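You operate a simulated robot arm through the tools that you are given. There is no shell and no other tool. Be economical: measure what you need, move in short steps, check, and stop when the job is done.

You are at the controls of a simulated robot arm. One attempt, no reset.

TASK
Open the grease tub, grease the steel plate with the orange brush, close the tub, push the blue slider over.
Fine: lay the lid on the service table meanwhile; grease the plate's top; use the stubby brush and put it back in its tray; the slider goes to the rail end by the plate. A coat counts when it lies all over at full strength: go over it till it gets no stronger.

Only the result counts: the job must be done as asked and must still hold three seconds after the hand-in. Knocking over, shifting, dropping, spilling or breaking anything else fails it. Lids that push on must go on centred and level and be pressed home; caps that screw on are set level and turned clockwise until they are tight.

THE ROBOT
A 6-joint arm with a two-finger parallel gripper, fixed in place. Base frame: the origin is at the foot of the arm, x ahead of it, y to its left, z up; the work surface is at about z = 800. Units: mm, degrees, N and s.
With the tool pointing down near the work surface it reaches from about 360 to 820 mm from the base axis. Its first joint turns from -166.0 to 166.0 degrees. Payload 3.91 kg.
The tool frame sits at the grasp point between the pads (the TCP): z along the fingers, y along the line on which they close. The tips reach 30 mm beyond it. The gripper opens to 110 mm. The fingers are 20 mm wide and 10 mm thick; the gripper's body (48 by 112 mm) begins 55 mm behind the TCP.
Orientation is that of the tool frame in the base frame, as a unit quaternion [w, x, y, z]. With the fingers straight down and closing along the base's y, the tool's x points along the base's -x, its y along +y and its z along -z.

THE INTERFACE
- The arm moves only by the tool play_rows. Its argument "commands" is a list of rows, each a list of 7 numbers: the finger opening in mm, from 0 to 110, then the shift along the tool's x, y, z in mm, then the turn, a rotation vector about the tool's x, y, z in degrees. In form: [[fingers, dx, dy, dz, rx, ry, rz], ...]. A call has 1 to 12 rows; each row shifts and turns the commanded pose from where the row before left it, along the tool's axes as they then stand. A row lasts 0.2 s, in which the tool goes at most 50 mm and 8.6 degrees; a call with a longer step from one row to the next is refused whole, and so is a gripper value outside its range. A pose out of reach is approached as far as the arm can. The call stops where the force on the tool passes 50 N (or 10 N more than at its start, if that is more) or the arm is blocked; 0.2 s more then pass. Each finger travels about 45 mm/s and halts on what it meets, pressing with about 44 N; the grip force reading is that of the motor and also rises with nothing between the fingers. The clock runs only during rows and for 0.2 s after the last one: add rows that do not move to give the fingers time. The reply holds the time, the measured pose of the TCP, the force on the tool along the base axes, the opening and the grip force, in the units named above and with some noise, with the torque about the TCP (base axes, N m) and any sound that the robot's microphone picked up, and new pictures: "pictures" is both (left out), scene, wrist or none.
- Cameras (640 x 400 px; columns grow to the right, rows downward): "scene" is fixed at [400.6, 650.1, 1427]; the picture's right is [-0.89, 0.46, 0.00], its down [0.37, 0.71, -0.59] and it looks along [-0.27, -0.53, -0.81] (base axes); focal length 316 px, centre (320, 200). "wrist" rides on the gripper at [77, 7, -115] in the tool frame; the picture's right is [-0.09, 1.00, 0.00], its down [-0.80, -0.07, -0.59] and it looks along [-0.59, -0.05, 0.80] (tool axes); focal length 270 px, centre (320, 200). There is no depth. A picture from a camera that has moved, and an enlarged one, comes with that camera's place and axes in the base frame and with its lens.
- slide_trunk(by): slides the trunk up (or, below 0, down) by that many mm; the arm rides with it, the base frame stays. It gives what a move gives, with no picture.
- inspect(camera, box): a new picture of the part [left, top, right, bottom] of that camera's present view, enlarged. The clock stands still meanwhile.
- sign_off(): hands the job in; it is judged then, once.

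Work in short steps. Places have to be worked out from the pictures, the camera data and where the tool is seen: move nearer, look again, correct. Check each grasp and each placing, and mend what went wrong. You have 120 turns and 200 pictures in all, those below and enlarged ones among them. Open the gripper and draw the arm clear of the work before you hand the job in, unless the task says otherwise; then end with one line.

The tools are called after ">>>" as a command line: name --pt "numbers of a row" for each row, then --argument value for the rest, lists and objects as JSON in quotes. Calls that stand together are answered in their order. play_rows: Moves the arm, as the interface text tells. Its arguments: {"type":"object","properties":{"commands":{"type":"array","items":{"type":"array","items":{"type":"number"}}},"pictures":{"type":"string","enum":["both","scene","wrist","none"]}},"required":["commands"]} The other tools are called the same way: slide_trunk (by) slides the trunk up or down; inspect (camera, box) takes an enlarged picture of a part of a camera's view; sign_off () hands the job in.

At the start:

```text
time: 0.0
eef_pos: [113.3, 476.0, 1116.6]
orientation: [0.0, 0.0, 1.0, 0.0]
contact_force: [-0.1, 0.7, -0.6]
moment: [-0.01, -0.02, -0.02]
grip_width: 109.8
grip_force: 0.0
trunk travel left (down, up): [-425.0, 185.0]
```

scene: 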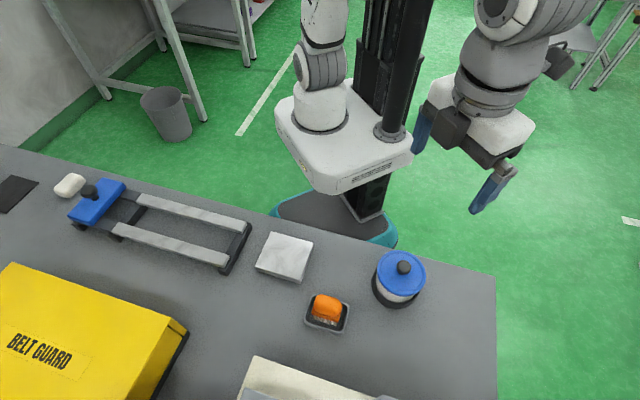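
wrist: 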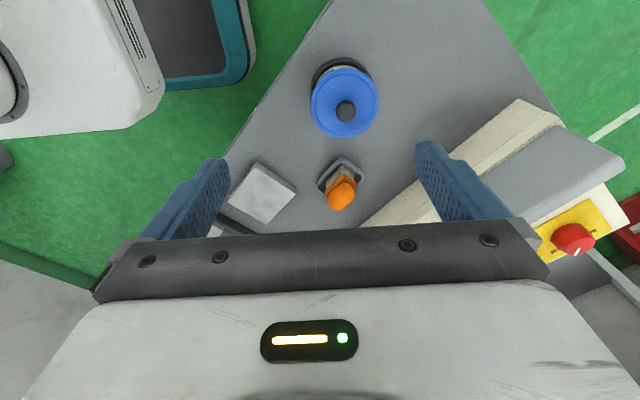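

I'll start by looking closer at the tub, the brush tray, the plate and the slider.

>>> inspect --camera "scene" --box '[230, 210, 470, 360]'

>>> inspect --camera "scene" --box '[0, 140, 320, 340]'

>>> inspect --camera "wrist" --box '[220, 40, 420, 240]'

```text
2.67 times, centred on (350, 285) of scene
camera zoom: at [400.6, 650.1, 1427.0], right [-0.89, 0.46, 0.0], down [0.37, 0.71, -0.59], along [-0.27, -0.53, -0.81], focal length 843 px, centre (240, -27)
```

zoom: 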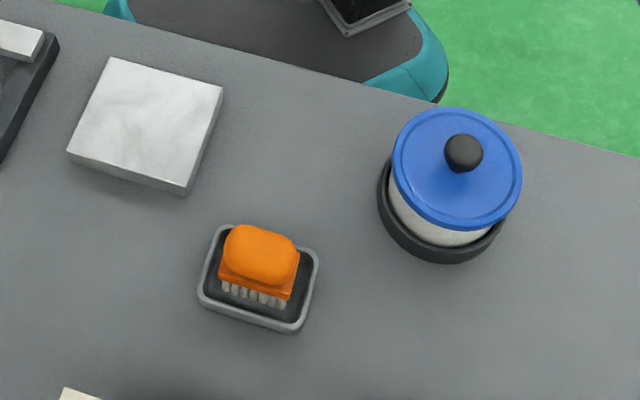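

```text
2.00 times, centred on (160, 240) of scene
camera zoom: at [400.6, 650.1, 1427.0], right [-0.89, 0.46, 0.0], down [0.37, 0.71, -0.59], along [-0.27, -0.53, -0.81], focal length 632 px, centre (640, 120)
```

zoom: 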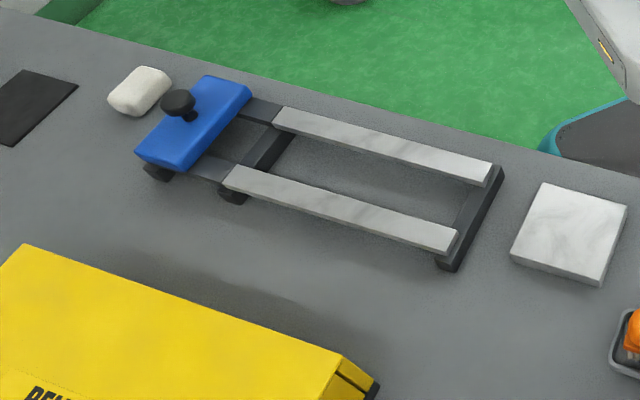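

```text
2.00 times, centred on (320, 140) of wrist
camera zoom: at [38.2, 482.7, 1231.9], right [0.09, 1.0, 0.0], down [0.8, -0.07, 0.59], along [0.59, -0.05, -0.8], focal length 541 px, centre (320, 320)
```

zoom: 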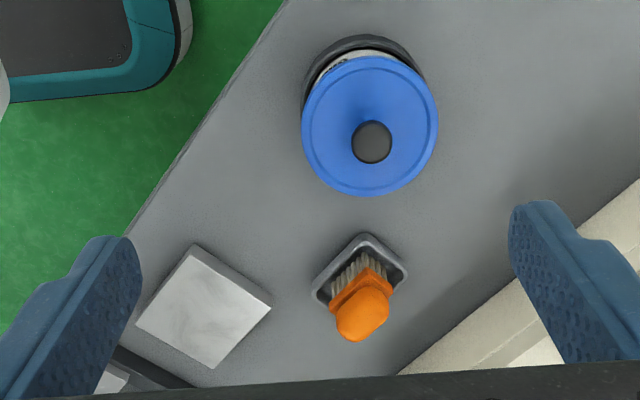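

The knob of the lid is near [154, 503, 886] and the brush top is near [305, 493, 868]. I'll move above the lid and check its position again.

>>> play_rows --pt "110 -20 13 33 0 0 0" --pt "110 -21 14 33 0 0 0" --pt "110 0 0 34 0 0 0" --pt "110 0 0 0 0 0 0"

```text
time: 1.0
eef_pos: [156.6, 503.6, 1016.6]
orientation: [0.0, 0.0, 1.0, 0.0]
contact_force: [0.3, -0.8, 0.2]
moment: [0.01, 0.02, -0.02]
grip_width: 110.1
grip_force: 0.0
trunk travel left (down, up): [-425.0, 185.0]
camera wrist: at [80.5, 511.3, 1131.2], right [0.09, 1.0, 0.0], down [0.8, -0.07, 0.59], along [0.59, -0.05, -0.8], focal length 270 px, centre (320, 200)
```

scene: 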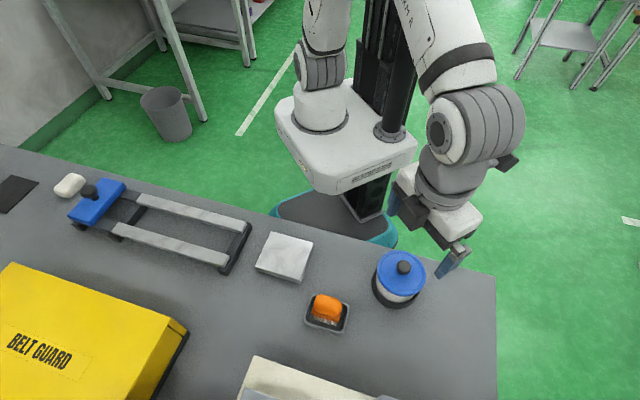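
wrist: 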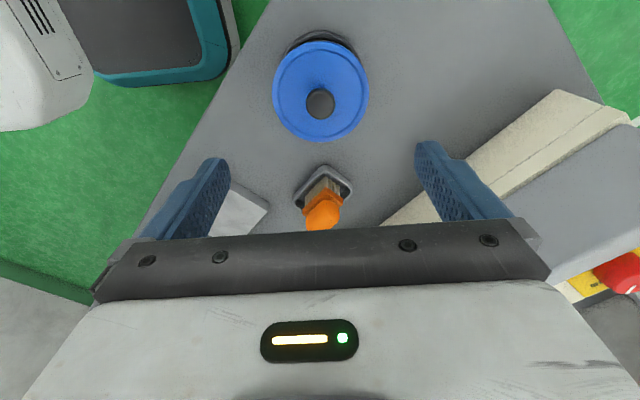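

The knob is confirmed at about [154, 504]. I'll go down to just above the lid with the fingers partly closed and look.

>>> play_rows --pt "90 2.5 0.7 30 0 0 0" --pt "70 0 0 30 0 0 0" --pt "60 0 0 30 0 0 0" --pt "60 0 0 14 0 0 0" --pt "60 0 0 0 0 0 0"

>>> inspect --camera "scene" --box '[340, 200, 480, 320]'

```text
time: 2.2
eef_pos: [154.5, 502.5, 913.1]
orientation: [0.0, 0.0, 1.0, -0.001]
contact_force: [-0.3, 0.4, -1.1]
moment: [-0.02, -0.02, 0.0]
grip_width: 60.2
grip_force: 0.1
trunk travel left (down, up): [-425.0, 185.0]
camera wrist: at [78.2, 509.8, 1028.4], right [0.09, 1.0, 0.0], down [0.8, -0.07, 0.59], along [0.59, -0.05, -0.8], focal length 270 px, centre (320, 200)
```

scene: 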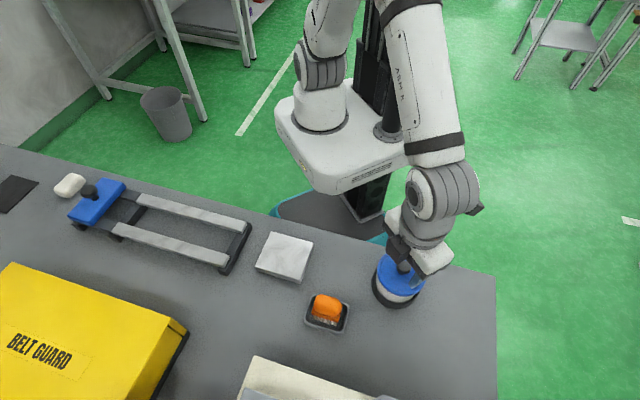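
wrist: 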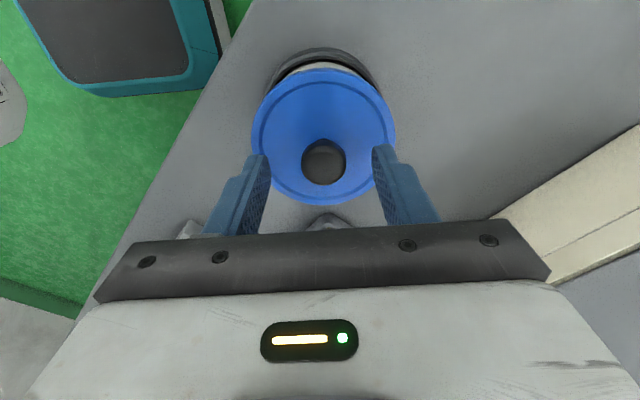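

```text
3.33 times, centred on (410, 260) of scene
camera zoom: at [400.6, 650.1, 1427.0], right [-0.89, 0.46, 0.0], down [0.37, 0.71, -0.59], along [-0.27, -0.53, -0.81], focal length 1054 px, centre (20, 0)
```

zoom: 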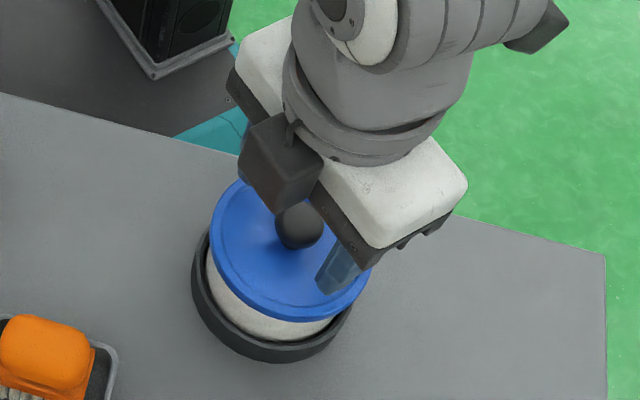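

The knob centre is about z 886 and the lid face about 850. I'll shift 2.5 mm in +y, go down to TCP 891 and close on the knob.

>>> play_rows --pt "60 0 2.5 11 0 0 0" --pt "60 0 0 11 0 0 0" --pt "15 0 0 0 0 0 0" --pt "15 0 0 0 0 0 0" --pt "15 0 0 0 0 0 0" --pt "15 0 0 0 0 0 0"

```text
time: 2.8
eef_pos: [152.9, 504.8, 903.9]
orientation: [0.003, 0.0, 1.0, 0.007]
contact_force: [0.5, -17.8, 28.7]
moment: [-1.31, 0.22, 0.17]
grip_width: 50.6
grip_force: 8.8
trunk travel left (down, up): [-425.0, 185.0]
stopped in row 3: the force on the tool passed its limit at 62 N (the readings are from after the stop); the commanded pose is now the measured one
camera wrist: at [77.5, 510.3, 1018.1], right [0.09, 1.0, 0.01], down [0.8, -0.08, 0.6], along [0.6, -0.04, -0.8], focal length 270 px, centre (320, 200)
```

scene: 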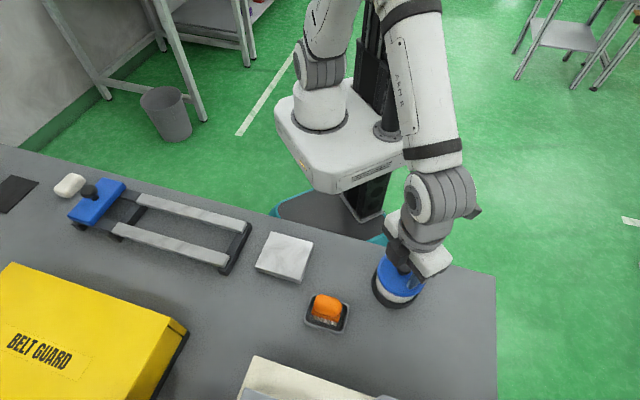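
wrist: 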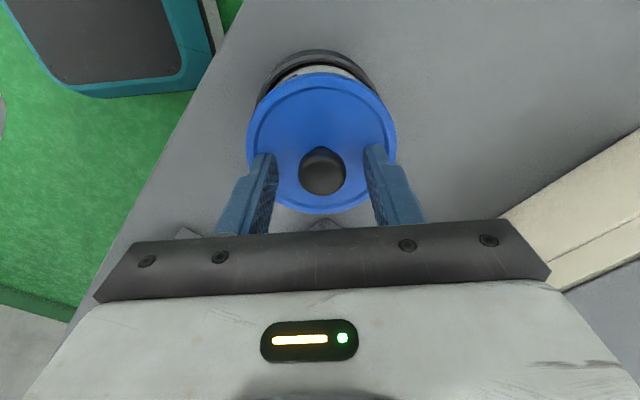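

The fingertips touched the lid face, so it is at about z 873. I'll back up 4 mm, level the tool, and close on the knob.

>>> play_rows --pt "60 0 0 -4 0.8 0.3 0" --pt "40 0 0 0 0 0 0" --pt "20 0 0 0 0 0 0" --pt "15 0 0 0 0 0 0" --pt "15 0 0 0 0 0 0" --pt "15 0 0 0 0 0 0"

```text
time: 4.2
eef_pos: [152.2, 507.8, 903.0]
orientation: [-0.001, 0.0, 1.0, -0.002]
contact_force: [-2.5, -11.6, 3.3]
moment: [-0.47, 0.06, -0.17]
grip_width: 23.6
grip_force: 43.6
trunk travel left (down, up): [-425.0, 185.0]
camera wrist: at [77.6, 514.4, 1018.4], right [0.09, 1.0, 0.0], down [0.8, -0.07, 0.59], along [0.59, -0.06, -0.81], focal length 270 px, centre (320, 200)
```

scene: 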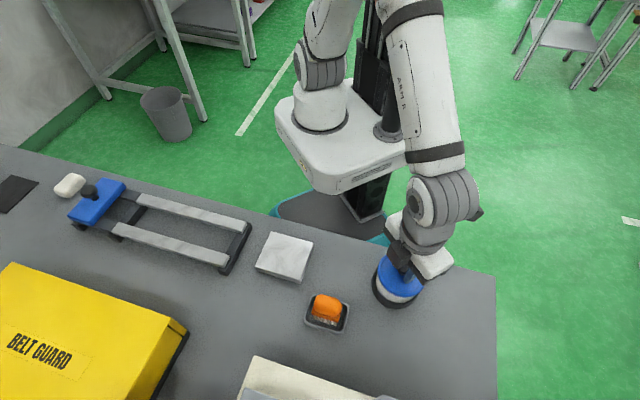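
wrist: 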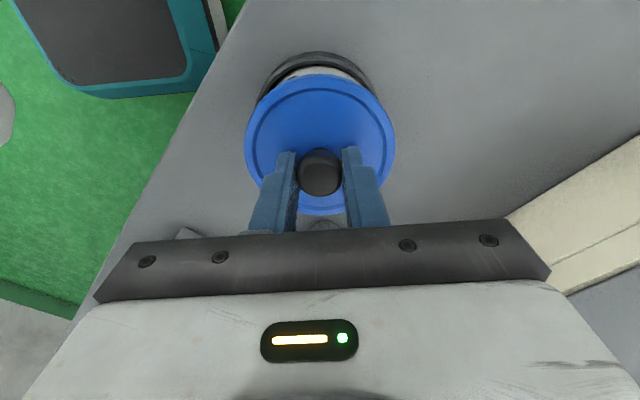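

The knob is held at 23.6 mm. I'll relieve the sideways load and then pull up gently to learn whether the lid pulls off or screws.

>>> play_rows --pt "15 0 2.5 0 0 0 0" --pt "15 0 0 -3 0 0 0" --pt "15 0 0 -3 0 0 0" --pt "15 0 0 0 0 0 0" --pictures "wrist"

```text
time: 5.2
eef_pos: [154.6, 511.5, 908.3]
orientation: [0.0, 0.0, 1.0, 0.001]
contact_force: [-1.0, -1.9, -1.1]
moment: [-0.08, 0.01, 0.02]
grip_width: 23.6
grip_force: 43.7
trunk travel left (down, up): [-425.0, 185.0]
heard: snap
camera wrist: at [79.3, 517.8, 1024.4], right [0.09, 1.0, 0.0], down [0.8, -0.07, 0.59], along [0.59, -0.05, -0.8], focal length 270 px, centre (320, 200)
```

wrist: 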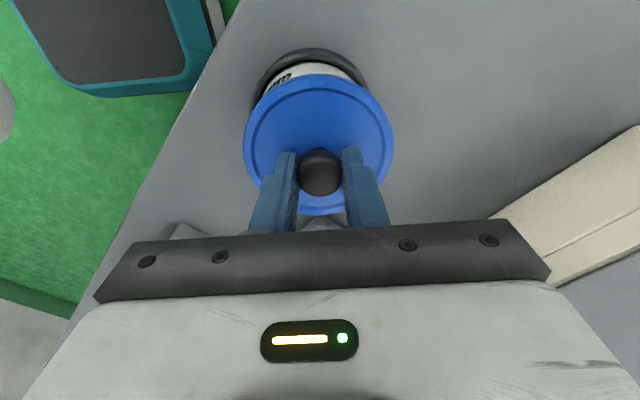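

The snap shows it is a push-on lid and it is off. When seated, the TCP was at [152.2, 507.8, 903]. I'll lift it and carry it over the free table area near [130, 632].

>>> play_rows --pt "15 0 0 -25 0 0 0" --pt "15 0 0 -25 0 0 0" --pt "15 8 40 0 0 0 0" --pt "15 8 40 0 0 0 0" --pt "15 8 40 0 0 0 0" --pt "15 0 0 20 0 0 0" --pt "15 0 0 0 0 0 0"

>>> inspect --camera "scene" --box '[300, 220, 540, 370]'

```text
time: 6.8
eef_pos: [128.7, 633.5, 939.3]
orientation: [-0.001, 0.001, 1.0, -0.001]
contact_force: [-0.4, 0.7, 0.1]
moment: [-0.01, 0.0, 0.03]
grip_width: 24.0
grip_force: 44.0
trunk travel left (down, up): [-425.0, 185.0]
camera wrist: at [53.3, 639.3, 1054.9], right [0.09, 1.0, 0.0], down [0.8, -0.07, 0.59], along [0.59, -0.05, -0.81], focal length 270 px, centre (320, 200)
```

scene: 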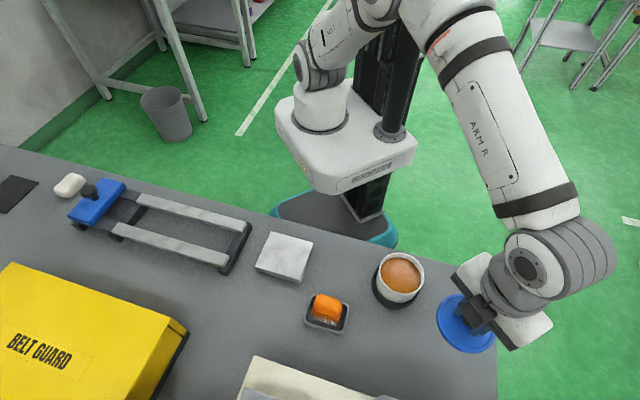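
wrist: 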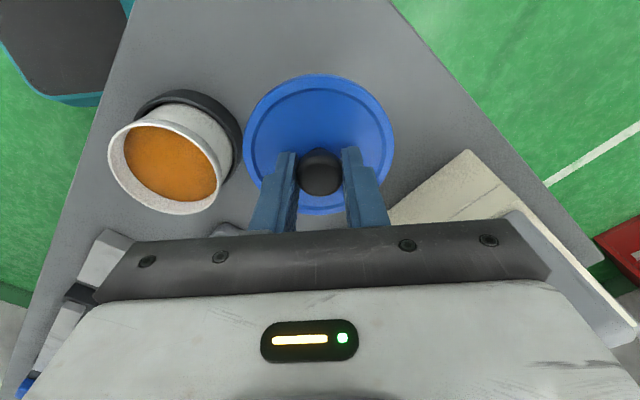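

```text
2.67 times, centred on (420, 295) of scene
camera zoom: at [400.6, 650.1, 1427.0], right [-0.89, 0.46, 0.0], down [0.37, 0.71, -0.59], along [-0.27, -0.53, -0.81], focal length 843 px, centre (53, -53)
```

zoom: 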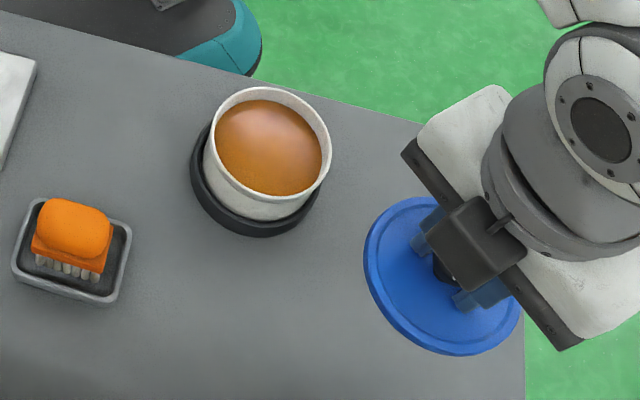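

The grease surface is visible and the lid hangs over clear table. I'll lower it in small steps until it touches.

>>> play_rows --pt "15 0 0 30 0 0 0" --pt "15 0 0 30 0 0 0" --pt "15 0 0 20 0 0 0" --pt "15 0 0 5 0 0 0" --pt "15 0 0 4 0 0 0" --pt "15 0 0 4 0 0 0" --pt "15 0 0 0 0 0 0"

```text
time: 8.4
eef_pos: [130.1, 631.2, 848.5]
orientation: [-0.001, 0.0, 1.0, -0.002]
contact_force: [-0.5, 1.0, -0.2]
moment: [0.02, -0.02, -0.04]
grip_width: 23.8
grip_force: 43.8
trunk travel left (down, up): [-425.0, 185.0]
camera wrist: at [53.9, 638.0, 962.7], right [0.09, 1.0, 0.0], down [0.8, -0.07, 0.59], along [0.59, -0.05, -0.81], focal length 270 px, centre (320, 200)
```

scene: 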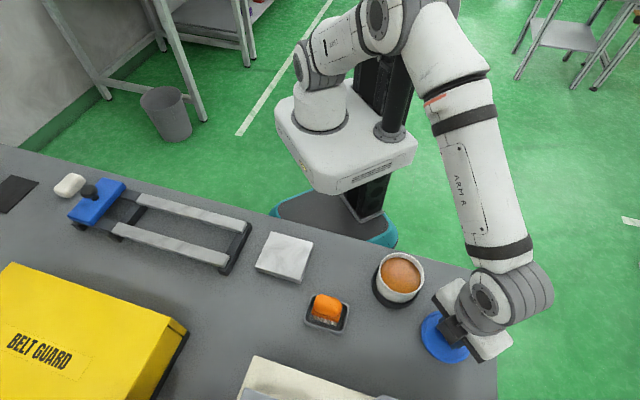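
wrist: 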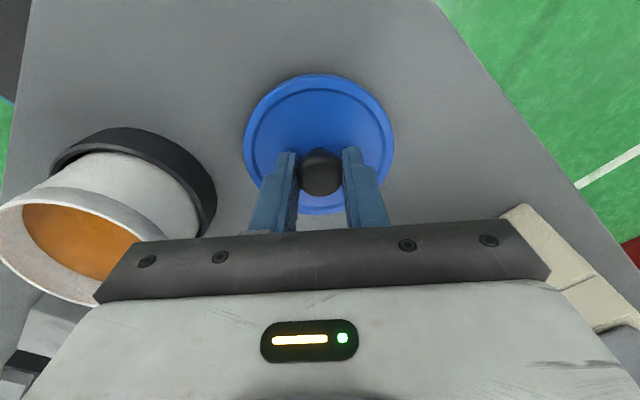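

No contact yet at TCP 848.5, so I'll lower in finer steps.

>>> play_rows --pt "15 0 0 2.5 0 0 0" --pt "15 0 0 2.5 0 0 0" --pt "15 0 0 2 0 0 0" --pt "15 0 0 0 0 0 0" --pictures "none"

```text
time: 9.4
eef_pos: [128.4, 631.8, 841.5]
orientation: [-0.001, 0.0, 1.0, 0.0]
contact_force: [-1.0, 0.1, 3.5]
moment: [0.25, -0.02, 0.03]
grip_width: 23.7
grip_force: 44.2
trunk travel left (down, up): [-425.0, 185.0]
```

Light contact shows at TCP 841.5. I'll go 1 mm further, then open the fingers.

>>> play_rows --pt "15 0 0 1 0 0 0" --pt "15 0 0 0 0 0 0" --pictures "none"

>>> play_rows --pt "30 0 0 0 0 0 0" --pt "50 0 0 0 0 0 0" --pt "60 0 0 0 0 0 0" --pt "60 0 0 -10 0 0 0" --pt "60 0 0 -40 0 0 0" --pt "60 0 0 -40 0 0 0" --pt "60 0 0 0 0 0 0"

```text
time: 10.0
eef_pos: [129.4, 630.5, 840.4]
orientation: [-0.001, 0.0, 1.0, 0.0]
contact_force: [-1.0, 2.0, 10.0]
moment: [0.54, -0.04, 0.07]
grip_width: 23.4
grip_force: 44.0
trunk travel left (down, up): [-425.0, 185.0]
```

```text
time: 11.6
eef_pos: [129.6, 632.1, 930.1]
orientation: [-0.001, 0.0, 1.0, -0.002]
contact_force: [-0.2, -0.5, -0.2]
moment: [0.03, -0.02, -0.03]
grip_width: 60.1
grip_force: 0.0
trunk travel left (down, up): [-425.0, 185.0]
camera wrist: at [55.8, 638.5, 1045.1], right [0.09, 1.0, 0.0], down [0.8, -0.07, 0.59], along [0.59, -0.05, -0.81], focal length 270 px, centre (320, 200)
```

scene: 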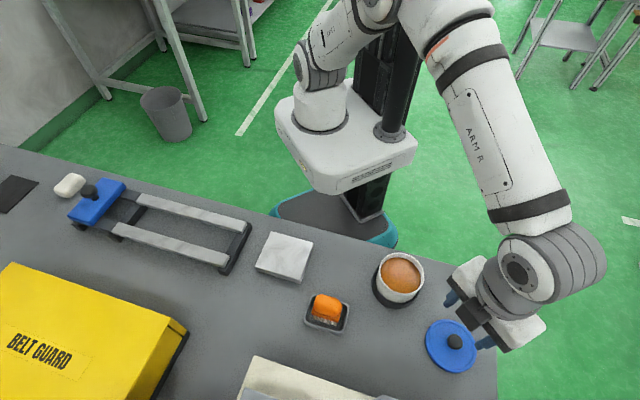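
wrist: 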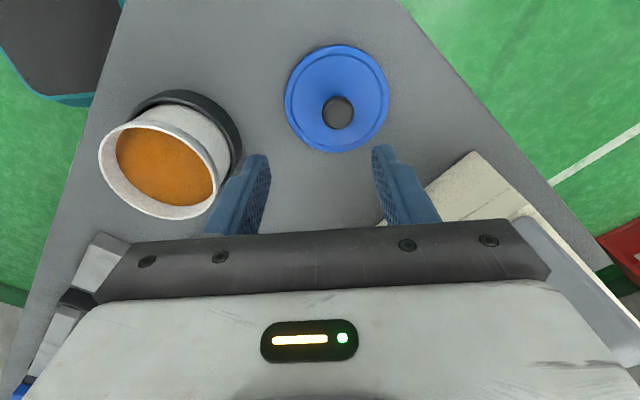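

The lid lies on the table near [130, 645]. Next I'll go up and over to the brush to measure how it and the tray are turned.

>>> play_rows --pt "60 0 0 -40 0 0 0" --pt "70 0 0 -30 0 0 0" --pt "80 -30 -30 0 0 0 0" --pt "80 -30 -30 0 0 0 0" --pt "80 -30 -30 0 0 0 0" --pt "80 -30 -30 0 0 0 0" --pt "80 -25 -20 0 0 0 0" --pt "80 0 0 0 0 0 0"

>>> inspect --camera "wrist" --box '[220, 60, 420, 220]'

```text
time: 13.4
eef_pos: [275.7, 491.5, 1001.5]
orientation: [-0.001, 0.0, 1.0, -0.001]
contact_force: [0.1, -0.4, -0.7]
moment: [0.0, -0.02, 0.03]
grip_width: 80.0
grip_force: 0.0
trunk travel left (down, up): [-425.0, 185.0]
camera wrist: at [200.8, 498.5, 1116.0], right [0.09, 1.0, 0.0], down [0.8, -0.07, 0.59], along [0.59, -0.05, -0.81], focal length 270 px, centre (320, 200)
```

scene: 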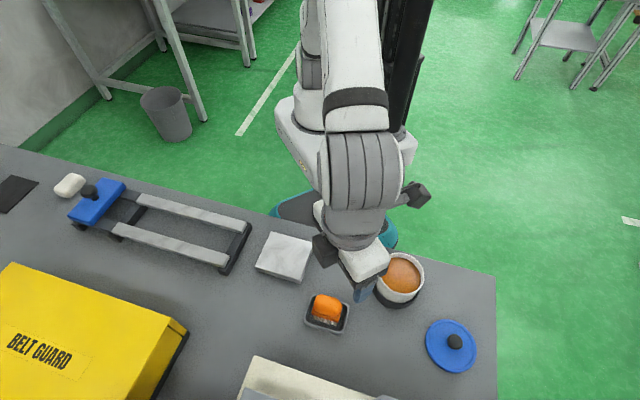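
wrist: 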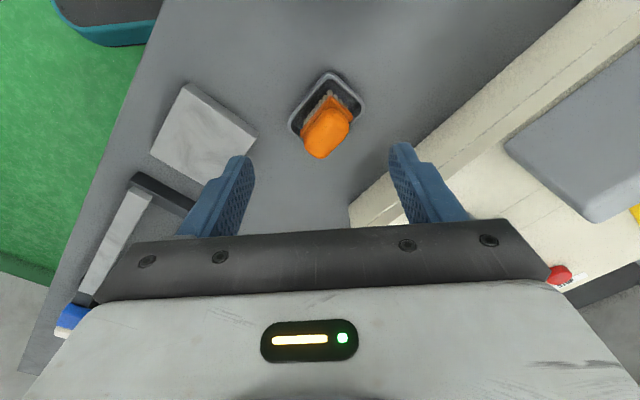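

```text
2.50 times, centred on (320, 140) of wrist
camera zoom: at [200.8, 498.5, 1116.0], right [0.09, 1.0, 0.0], down [0.8, -0.07, 0.59], along [0.59, -0.05, -0.81], focal length 676 px, centre (320, 350)
```

zoom: 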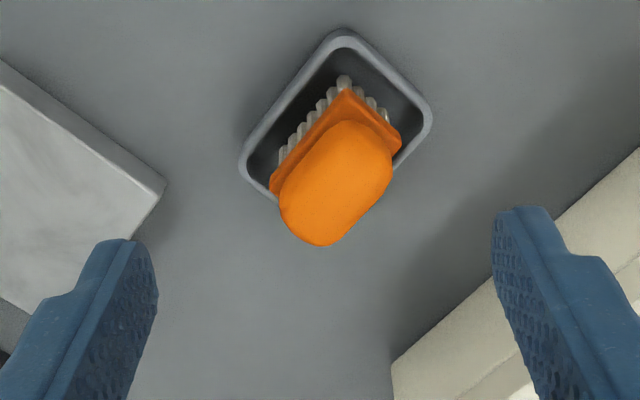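

The tray measures about 72×53 mm with its long axis along (0.7, -0.7), centred at [306, 496]; the brush lines up with it. I'll move over it and turn 45° so the fingers close across the short side.

>>> play_rows --pt "80 -29.5 4 0 0 0 7.5" --pt "80 0 0 0 0 0 7.5" --pt "80 0 0 10 0 0 7.5" --pt "80 0 0 10 0 0 7.5" --pt "80 0 0 10 0 0 7.5" --pt "80 0 0 10 0 0 7.5" --pt "80 0 0 0 0 0 0"

>>> inspect --camera "wrist" --box '[220, 60, 420, 220]'

>>> inspect --camera "scene" --box '[280, 260, 400, 350]'

```text
time: 15.0
eef_pos: [303.5, 496.4, 956.8]
orientation: [0.0, 0.383, 0.924, -0.002]
contact_force: [0.5, -0.3, -0.9]
moment: [-0.01, -0.03, 0.02]
grip_width: 79.9
grip_force: 0.0
trunk travel left (down, up): [-425.0, 185.0]
camera wrist: at [255.4, 556.0, 1071.4], right [0.77, 0.64, 0.0], down [0.52, -0.62, 0.59], along [0.38, -0.46, -0.8], focal length 270 px, centre (320, 200)
```

scene: 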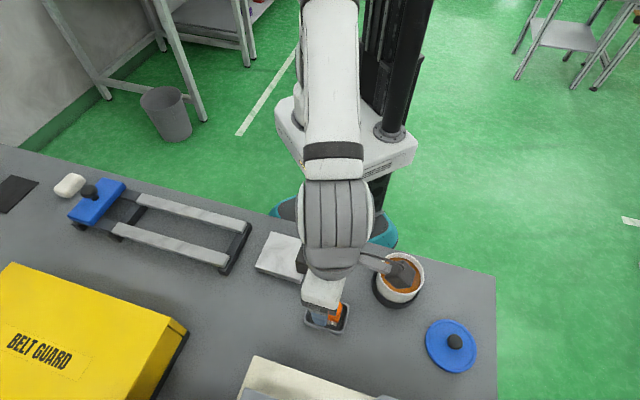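
wrist: 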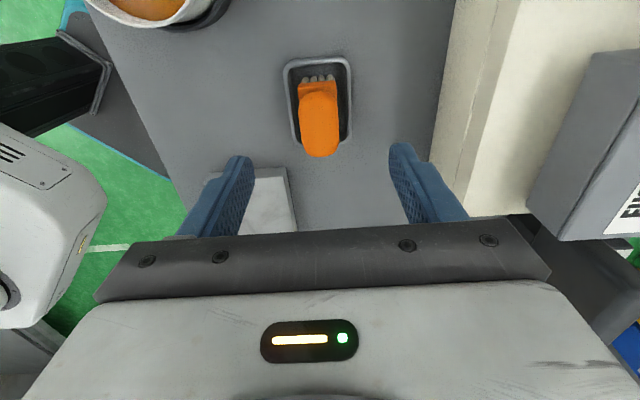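

```text
2.50 times, centred on (320, 140) of wrist
camera zoom: at [255.4, 556.0, 1071.4], right [0.77, 0.64, 0.0], down [0.52, -0.62, 0.59], along [0.38, -0.46, -0.8], focal length 676 px, centre (320, 350)
```

zoom: 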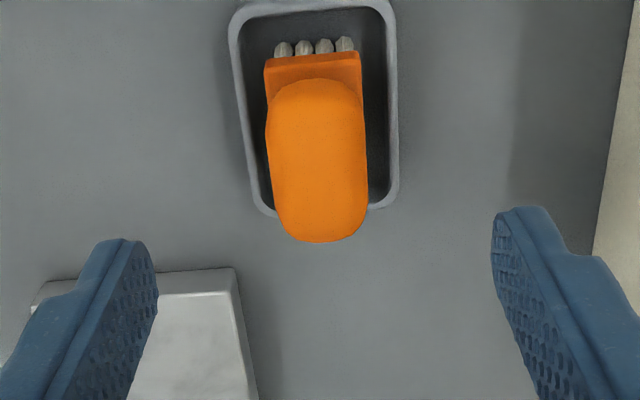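

```text
4.44 times, centred on (340, 305) of scene
camera zoom: at [400.6, 650.1, 1427.0], right [-0.89, 0.46, 0.0], down [0.37, 0.71, -0.59], along [-0.27, -0.53, -0.81], focal length 1406 px, centre (231, -267)
```

zoom: 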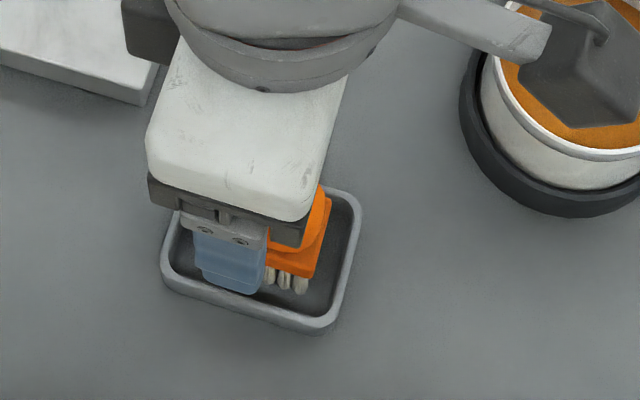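

The brush is centred between the fingers: the block is about 30 mm wide with its top near z 842, and the tray's long axis is at exactly -45°. I'll go down around it.

>>> play_rows --pt "60 -3 0 30 0 0 0" --pt "60 0 0 30 0 0 0" --pt "60 0 0 20 0 0 0" --pt "60 0 0 8 0 0 0" --pt "60 0 0 0 0 0 0"

>>> inspect --camera "scene" --box '[280, 260, 400, 350]'

>>> inspect --camera "wrist" --box '[220, 60, 420, 220]'

```text
time: 16.2
eef_pos: [307.8, 491.7, 870.8]
orientation: [0.0, 0.383, 0.924, -0.001]
contact_force: [-0.3, 0.4, 0.2]
moment: [0.0, -0.01, 0.0]
grip_width: 59.7
grip_force: 0.0
trunk travel left (down, up): [-425.0, 185.0]
camera wrist: at [259.0, 551.5, 986.3], right [0.77, 0.64, 0.0], down [0.52, -0.62, 0.59], along [0.38, -0.46, -0.8], focal length 270 px, centre (320, 200)
```

scene: 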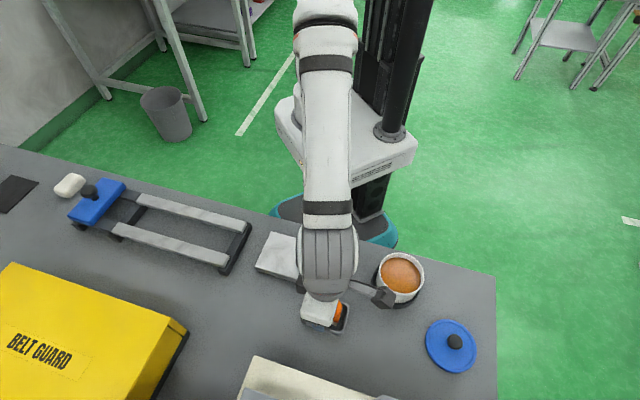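
wrist: 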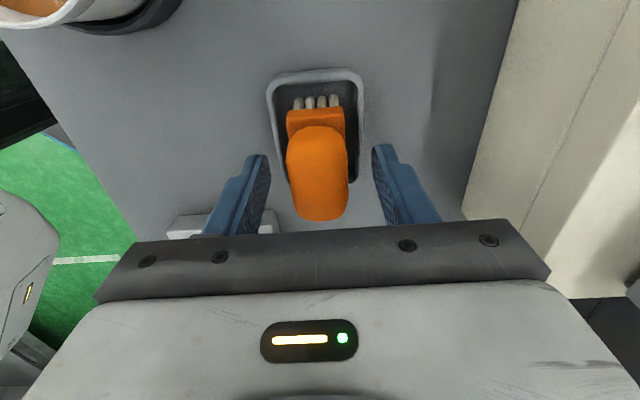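

```text
4.44 times, centred on (340, 305) of scene
camera zoom: at [400.6, 650.1, 1427.0], right [-0.89, 0.46, 0.0], down [0.37, 0.71, -0.59], along [-0.27, -0.53, -0.81], focal length 1406 px, centre (231, -267)
```

zoom: 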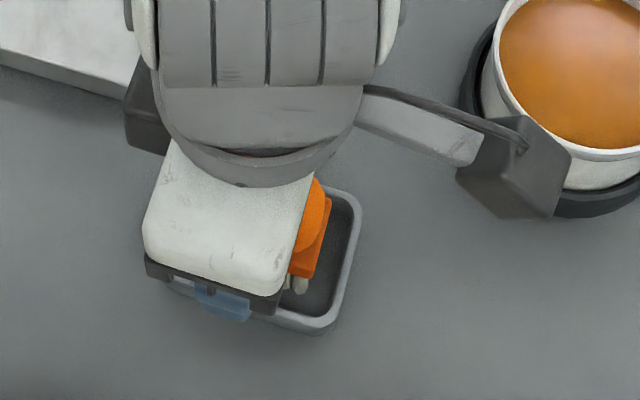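

```text
2.50 times, centred on (320, 140) of wrist
camera zoom: at [259.0, 551.5, 986.3], right [0.77, 0.64, 0.0], down [0.52, -0.62, 0.59], along [0.38, -0.46, -0.8], focal length 676 px, centre (320, 350)
```

zoom: 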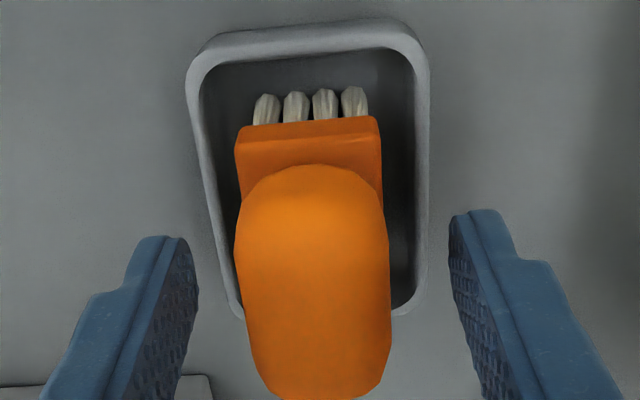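

The fingers straddle the handle. I'll drop another 8 mm, shift 1 mm to centre, and close.

>>> play_rows --pt "60 0 -1 8 0 0 0" --pt "45 0 0 0 0 0 0" --pt "30 0 0 0 0 0 0" --pt "20 0 0 0 0 0 0" --pt "20 0 0 0 0 0 0" --pt "20 0 0 0 0 0 0"

```text
time: 17.6
eef_pos: [306.0, 492.7, 862.3]
orientation: [0.0, 0.383, 0.924, -0.002]
contact_force: [0.3, 0.8, 0.5]
moment: [0.01, 0.04, 0.01]
grip_width: 29.9
grip_force: 44.0
trunk travel left (down, up): [-425.0, 185.0]
camera wrist: at [258.2, 551.0, 977.4], right [0.77, 0.64, 0.0], down [0.52, -0.61, 0.59], along [0.38, -0.46, -0.8], focal length 270 px, centre (320, 200)
```

scene: 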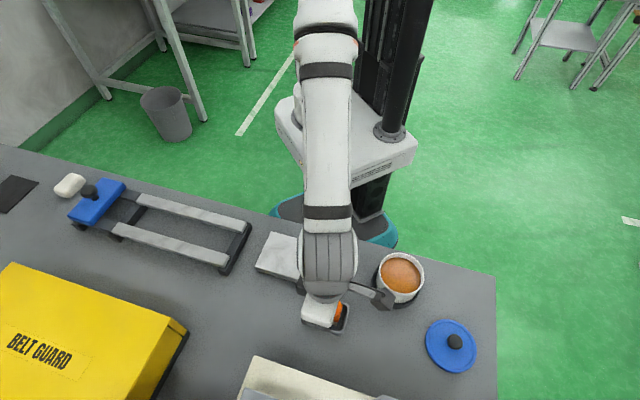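
wrist: 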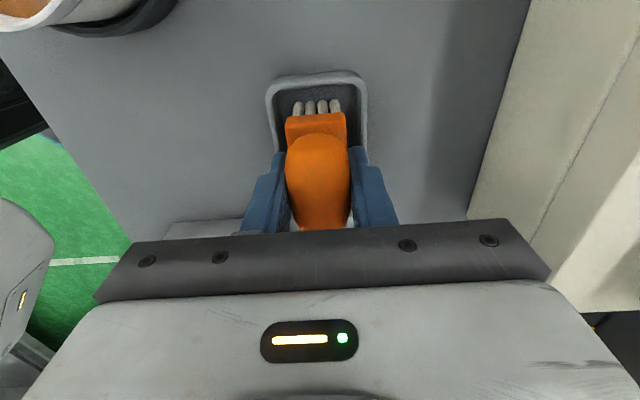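

The brush is held at 29.9 mm with TCP [306.0, 492.7, 862.3], which is the pose to return it to. I'll lift it straight up and carry it over the tub.

>>> play_rows --pt "20 0 0 -15 0 0 0" --pt "20 0 0 -40 0 0 0" --pt "20 0 0 -45 0 0 0" --pt "20 29 -24.4 0 0 0 0" --pt "20 29 -24.4 0 0 0 0" --pt "20 29 -24.4 0 0 0 0" --pt "20 29 -24.4 0 0 0 0" --pt "20 0 0 0 0 0 0"

>>> inspect --camera "scene" --box '[320, 200, 480, 320]'

```text
time: 19.4
eef_pos: [155.5, 507.3, 959.7]
orientation: [-0.001, 0.382, 0.924, -0.001]
contact_force: [-0.2, -0.2, -1.2]
moment: [0.0, -0.01, 0.01]
grip_width: 29.7
grip_force: 43.8
trunk travel left (down, up): [-425.0, 185.0]
camera wrist: at [107.2, 566.2, 1075.2], right [0.77, 0.64, 0.0], down [0.52, -0.62, 0.6], along [0.38, -0.46, -0.8], focal length 270 px, centre (320, 200)
```

scene: 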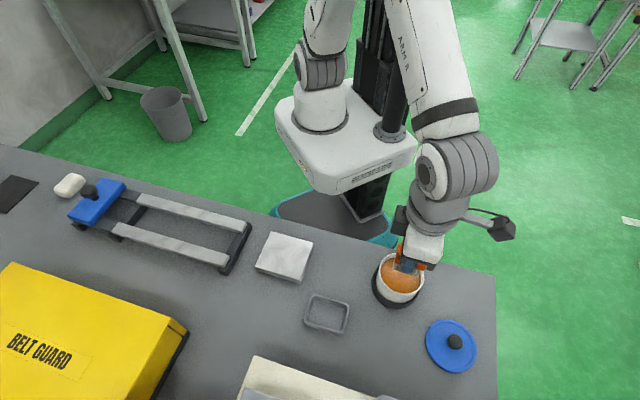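
wrist: 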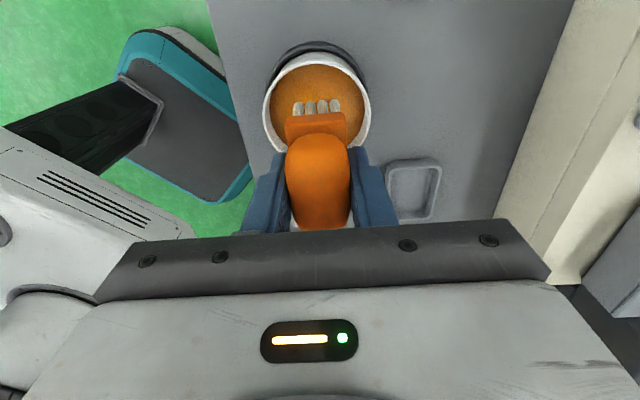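

```text
3.33 times, centred on (400, 260) of scene
camera zoom: at [400.6, 650.1, 1427.0], right [-0.89, 0.46, 0.0], down [0.37, 0.71, -0.59], along [-0.27, -0.53, -0.81], focal length 1054 px, centre (53, 0)
```

zoom: 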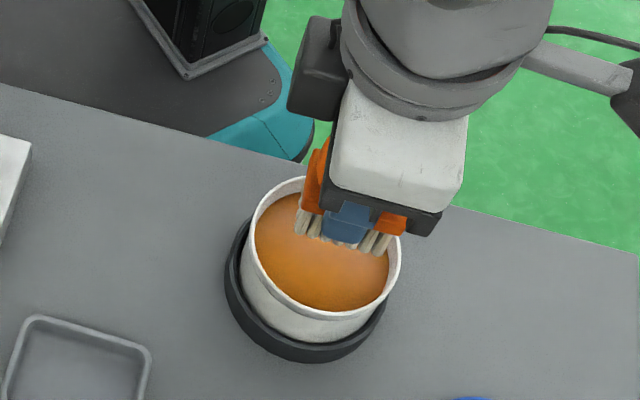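

The brush is centred over the tub. I'll lower it until the bristles sit a few mm in the grease (TCP about 906), watching the force.

>>> play_rows --pt "20 0 0 25 0 0 0" --pt "20 0 0 12 0 0 0" --pt "20 0 0 6 0 0 0" --pt "20 0 0 5 0 0 0" --pt "20 0 0 4 0 0 0" --pt "20 0 0 0 0 0 0" --pictures "none"

>>> inspect --camera "scene" --box '[340, 220, 460, 310]'

>>> inspect --camera "wrist" --box '[220, 30, 420, 190]'

```text
time: 20.8
eef_pos: [156.8, 505.3, 914.3]
orientation: [-0.001, 0.382, 0.924, 0.0]
contact_force: [1.0, 0.6, 24.0]
moment: [-0.09, -0.08, 0.04]
grip_width: 29.7
grip_force: 44.5
trunk travel left (down, up): [-425.0, 185.0]
```

```text
4.44 times, centred on (400, 265) of scene
camera zoom: at [400.6, 650.1, 1427.0], right [-0.89, 0.46, 0.0], down [0.37, 0.71, -0.59], along [-0.27, -0.53, -0.81], focal length 1406 px, centre (-36, -89)
```

zoom: 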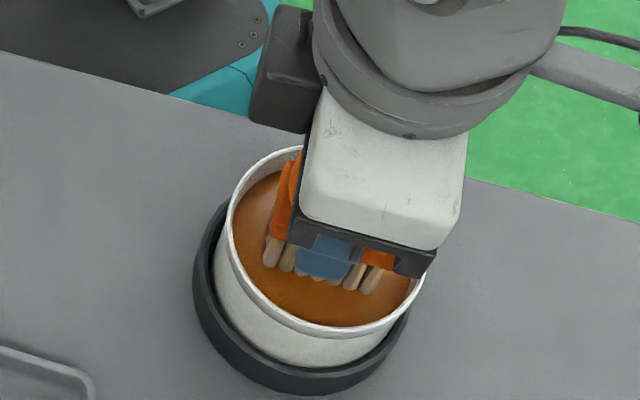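

```text
2.50 times, centred on (320, 110) of wrist
camera zoom: at [107.6, 564.1, 1029.4], right [0.77, 0.64, 0.0], down [0.52, -0.62, 0.59], along [0.38, -0.45, -0.81], focal length 676 px, centre (320, 425)
```

zoom: 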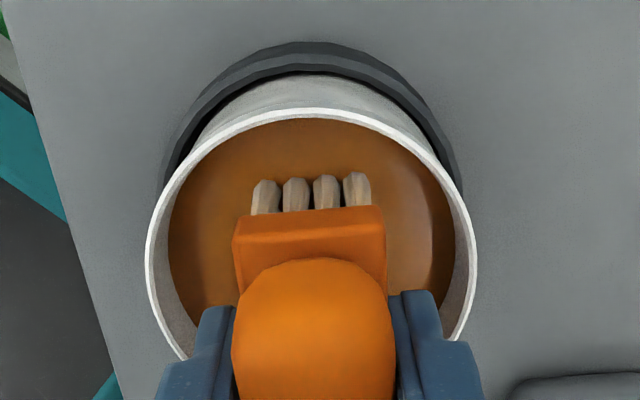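

The bristles press on the grease with 24 N. I'll lift and see whether they picked any up.

>>> play_rows --pt "20 0 0 0 0 0 0" --pt "20 0 0 -20 0 0 0" --pt "20 0 0 -40 0 0 0" --pt "20 0 0 0 0 0 0" --pictures "none"

>>> inspect --camera "scene" --box '[340, 200, 460, 290]'

>>> inspect --camera "wrist" --box '[220, 30, 420, 190]'

```text
time: 21.8
eef_pos: [154.9, 504.9, 973.9]
orientation: [0.0, 0.382, 0.924, -0.001]
contact_force: [0.5, 0.3, -0.6]
moment: [0.02, 0.0, 0.01]
grip_width: 29.8
grip_force: 44.3
trunk travel left (down, up): [-425.0, 185.0]
```

```text
4.44 times, centred on (400, 245) of scene
camera zoom: at [400.6, 650.1, 1427.0], right [-0.89, 0.46, 0.0], down [0.37, 0.71, -0.59], along [-0.27, -0.53, -0.81], focal length 1406 px, centre (-36, 0)
```

zoom: 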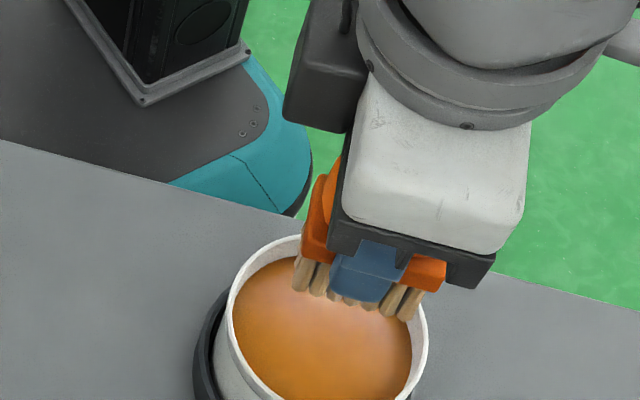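

```text
2.50 times, centred on (320, 110) of wrist
camera zoom: at [105.7, 563.9, 1088.9], right [0.77, 0.64, 0.0], down [0.52, -0.61, 0.6], along [0.38, -0.46, -0.8], focal length 676 px, centre (320, 425)
```

zoom: 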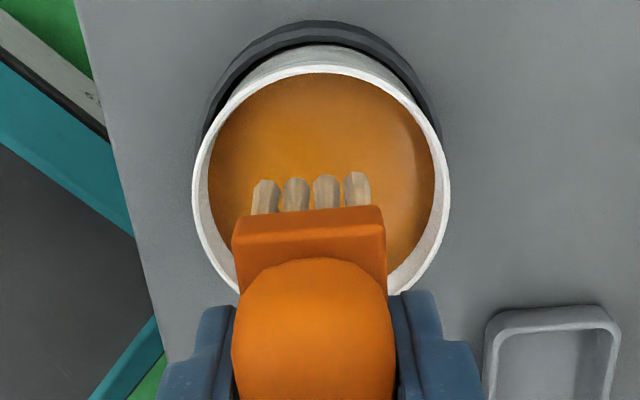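

The bristles turned tan, so they are loaded. I estimate the plate centre at [327, 345], about 98 mm along (0.7, -0.7) by 84 mm, with its top near z 818. I'll carry the brush over it.

>>> play_rows --pt "20 -39 1.4 0 0 0 0" --pt "20 -39 1.4 0 0 0 0" --pt "20 -39 1.4 0 0 0 0" --pt "20 -39 1.4 0 0 0 0" --pt "20 -39 1.4 0 0 0 0" --pt "20 -39 1.4 25 0 0 0" --pt "20 0 0 25 0 0 0" --pt "20 0 0 0 0 0 0"

>>> inspect --camera "scene" --box '[220, 200, 360, 305]'

>>> inspect --camera "wrist" --box '[200, 30, 440, 220]'

```text
time: 23.6
eef_pos: [325.9, 346.0, 922.0]
orientation: [0.0, 0.383, 0.924, -0.002]
contact_force: [0.1, 0.7, -0.2]
moment: [-0.02, 0.02, 0.02]
grip_width: 30.0
grip_force: 43.8
trunk travel left (down, up): [-425.0, 185.0]
camera wrist: at [277.5, 405.7, 1036.5], right [0.77, 0.64, 0.0], down [0.52, -0.61, 0.59], along [0.38, -0.46, -0.8], focal length 270 px, centre (320, 200)
```

scene: 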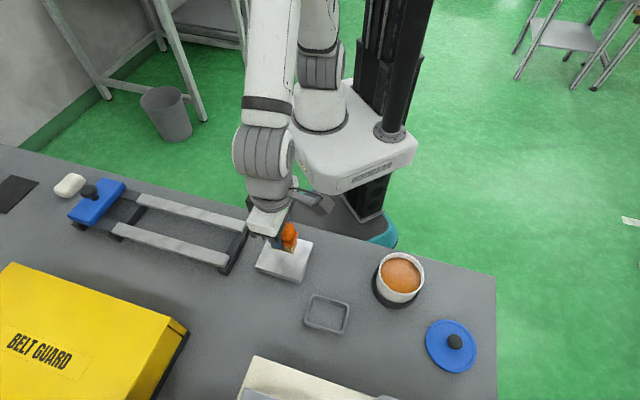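
wrist: 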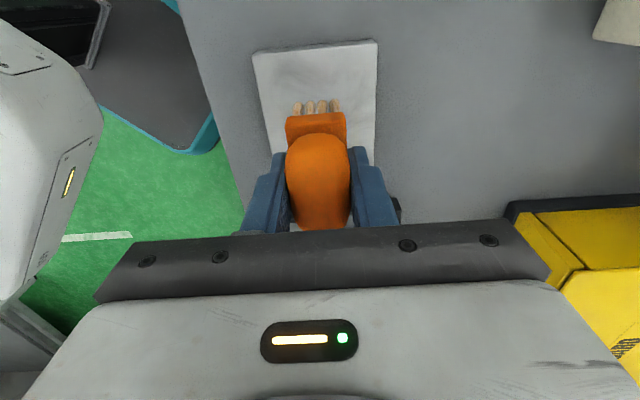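

```text
3.81 times, centred on (290, 252) of scene
camera zoom: at [400.6, 650.1, 1427.0], right [-0.89, 0.46, 0.0], down [0.37, 0.71, -0.59], along [-0.27, -0.53, -0.81], focal length 1205 px, centre (434, 0)
```

zoom: 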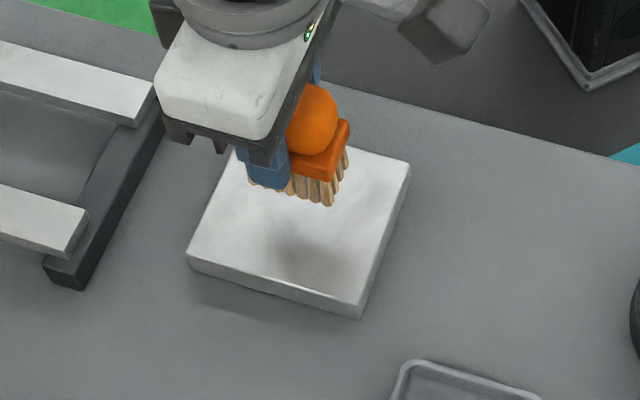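

```text
2.11 times, centred on (320, 125) of wrist
camera zoom: at [277.5, 405.7, 1036.5], right [0.77, 0.64, 0.0], down [0.52, -0.61, 0.59], along [0.38, -0.46, -0.8], focal length 569 px, centre (320, 358)
```

zoom: 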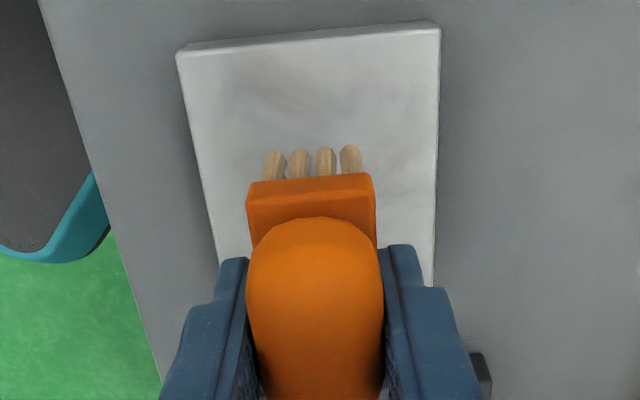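

The brush is centred on the plate, whose edges run 430–520 across and start at -61 lengthwise. I'll go down in small steps to find the contact height.

>>> play_rows --pt "20 0 0 25 0 0 0" --pt "20 0 0 10 0 0 0" --pt "20 0 0 3 0 0 0" --pt "20 0 0 0 0 0 0" --pictures "none"

```text
time: 24.6
eef_pos: [326.5, 346.7, 881.7]
orientation: [-0.002, 0.383, 0.924, -0.001]
contact_force: [0.2, 0.0, -0.4]
moment: [0.03, -0.01, -0.02]
grip_width: 29.9
grip_force: 44.3
trunk travel left (down, up): [-425.0, 185.0]
```

>>> play_rows --pt "20 0 0 2 0 0 0" --pt "20 0 0 2 0 0 0" --pt "20 0 0 0 0 0 0" --pictures "none"

>>> inspect --camera "scene" --box '[220, 200, 360, 305]'

```text
time: 25.4
eef_pos: [326.5, 347.3, 880.4]
orientation: [0.001, 0.383, 0.924, 0.0]
contact_force: [0.3, -1.6, 30.1]
moment: [-0.07, 0.13, -0.01]
grip_width: 29.8
grip_force: 44.5
trunk travel left (down, up): [-425.0, 185.0]
```

```text
3.81 times, centred on (290, 252) of scene
camera zoom: at [400.6, 650.1, 1427.0], right [-0.89, 0.46, 0.0], down [0.37, 0.71, -0.59], along [-0.27, -0.53, -0.81], focal length 1205 px, centre (434, 0)
```

zoom: 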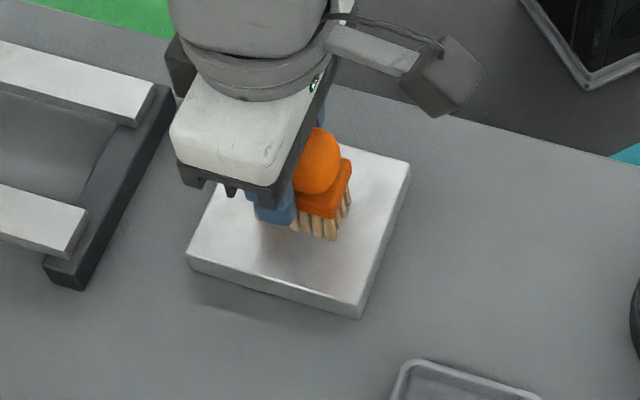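

Contact is at TCP about 880, with 30 N now. I'll ease it by 2 mm and make a first stroke along the length, watching that the plate doesn't move.

>>> play_rows --pt "20 0 0 -2 0 0 0" --pt "20 10 0 0 0 0 0" --pt "20 10 0 0 0 0 0" --pt "20 10 0 0 0 0 0" --pt "20 -10 0 0 0 0 0" --pt "20 -10 0 0 0 0 0" --pt "20 -10 0 0 0 0 0" --pt "20 -10 0 0 0 0 0" --pt "20 -10 0 0 0 0 0" --pt "20 -10 0 0 0 0 0" --pictures "wrist"

>>> inspect --camera "scene" --box '[220, 200, 360, 305]'

```text
time: 27.6
eef_pos: [346.5, 324.0, 879.0]
orientation: [-0.001, 0.383, 0.924, -0.001]
contact_force: [0.4, -0.7, 2.1]
moment: [0.08, 0.04, -0.02]
grip_width: 29.9
grip_force: 43.8
trunk travel left (down, up): [-425.0, 185.0]
camera wrist: at [297.8, 384.1, 995.2], right [0.77, 0.64, 0.0], down [0.52, -0.62, 0.59], along [0.38, -0.46, -0.8], focal length 270 px, centre (320, 200)
```

wrist: 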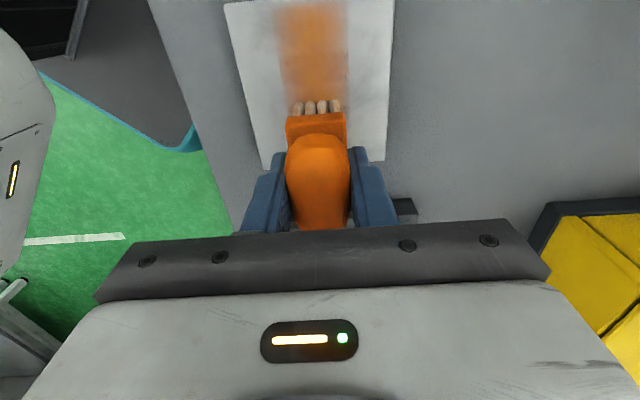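

```text
3.81 times, centred on (290, 252) of scene
camera zoom: at [400.6, 650.1, 1427.0], right [-0.89, 0.46, 0.0], down [0.37, 0.71, -0.59], along [-0.27, -0.53, -0.81], focal length 1205 px, centre (434, 0)
```

zoom: 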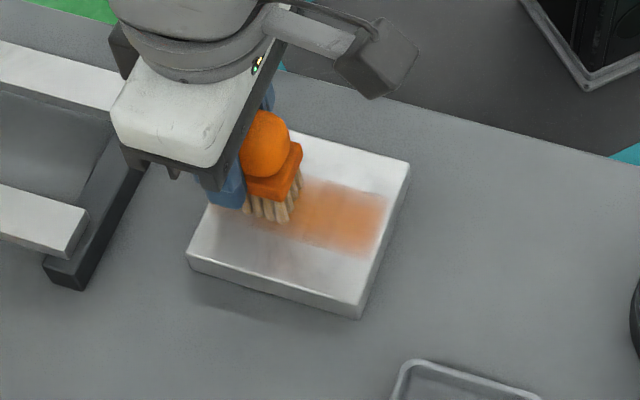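

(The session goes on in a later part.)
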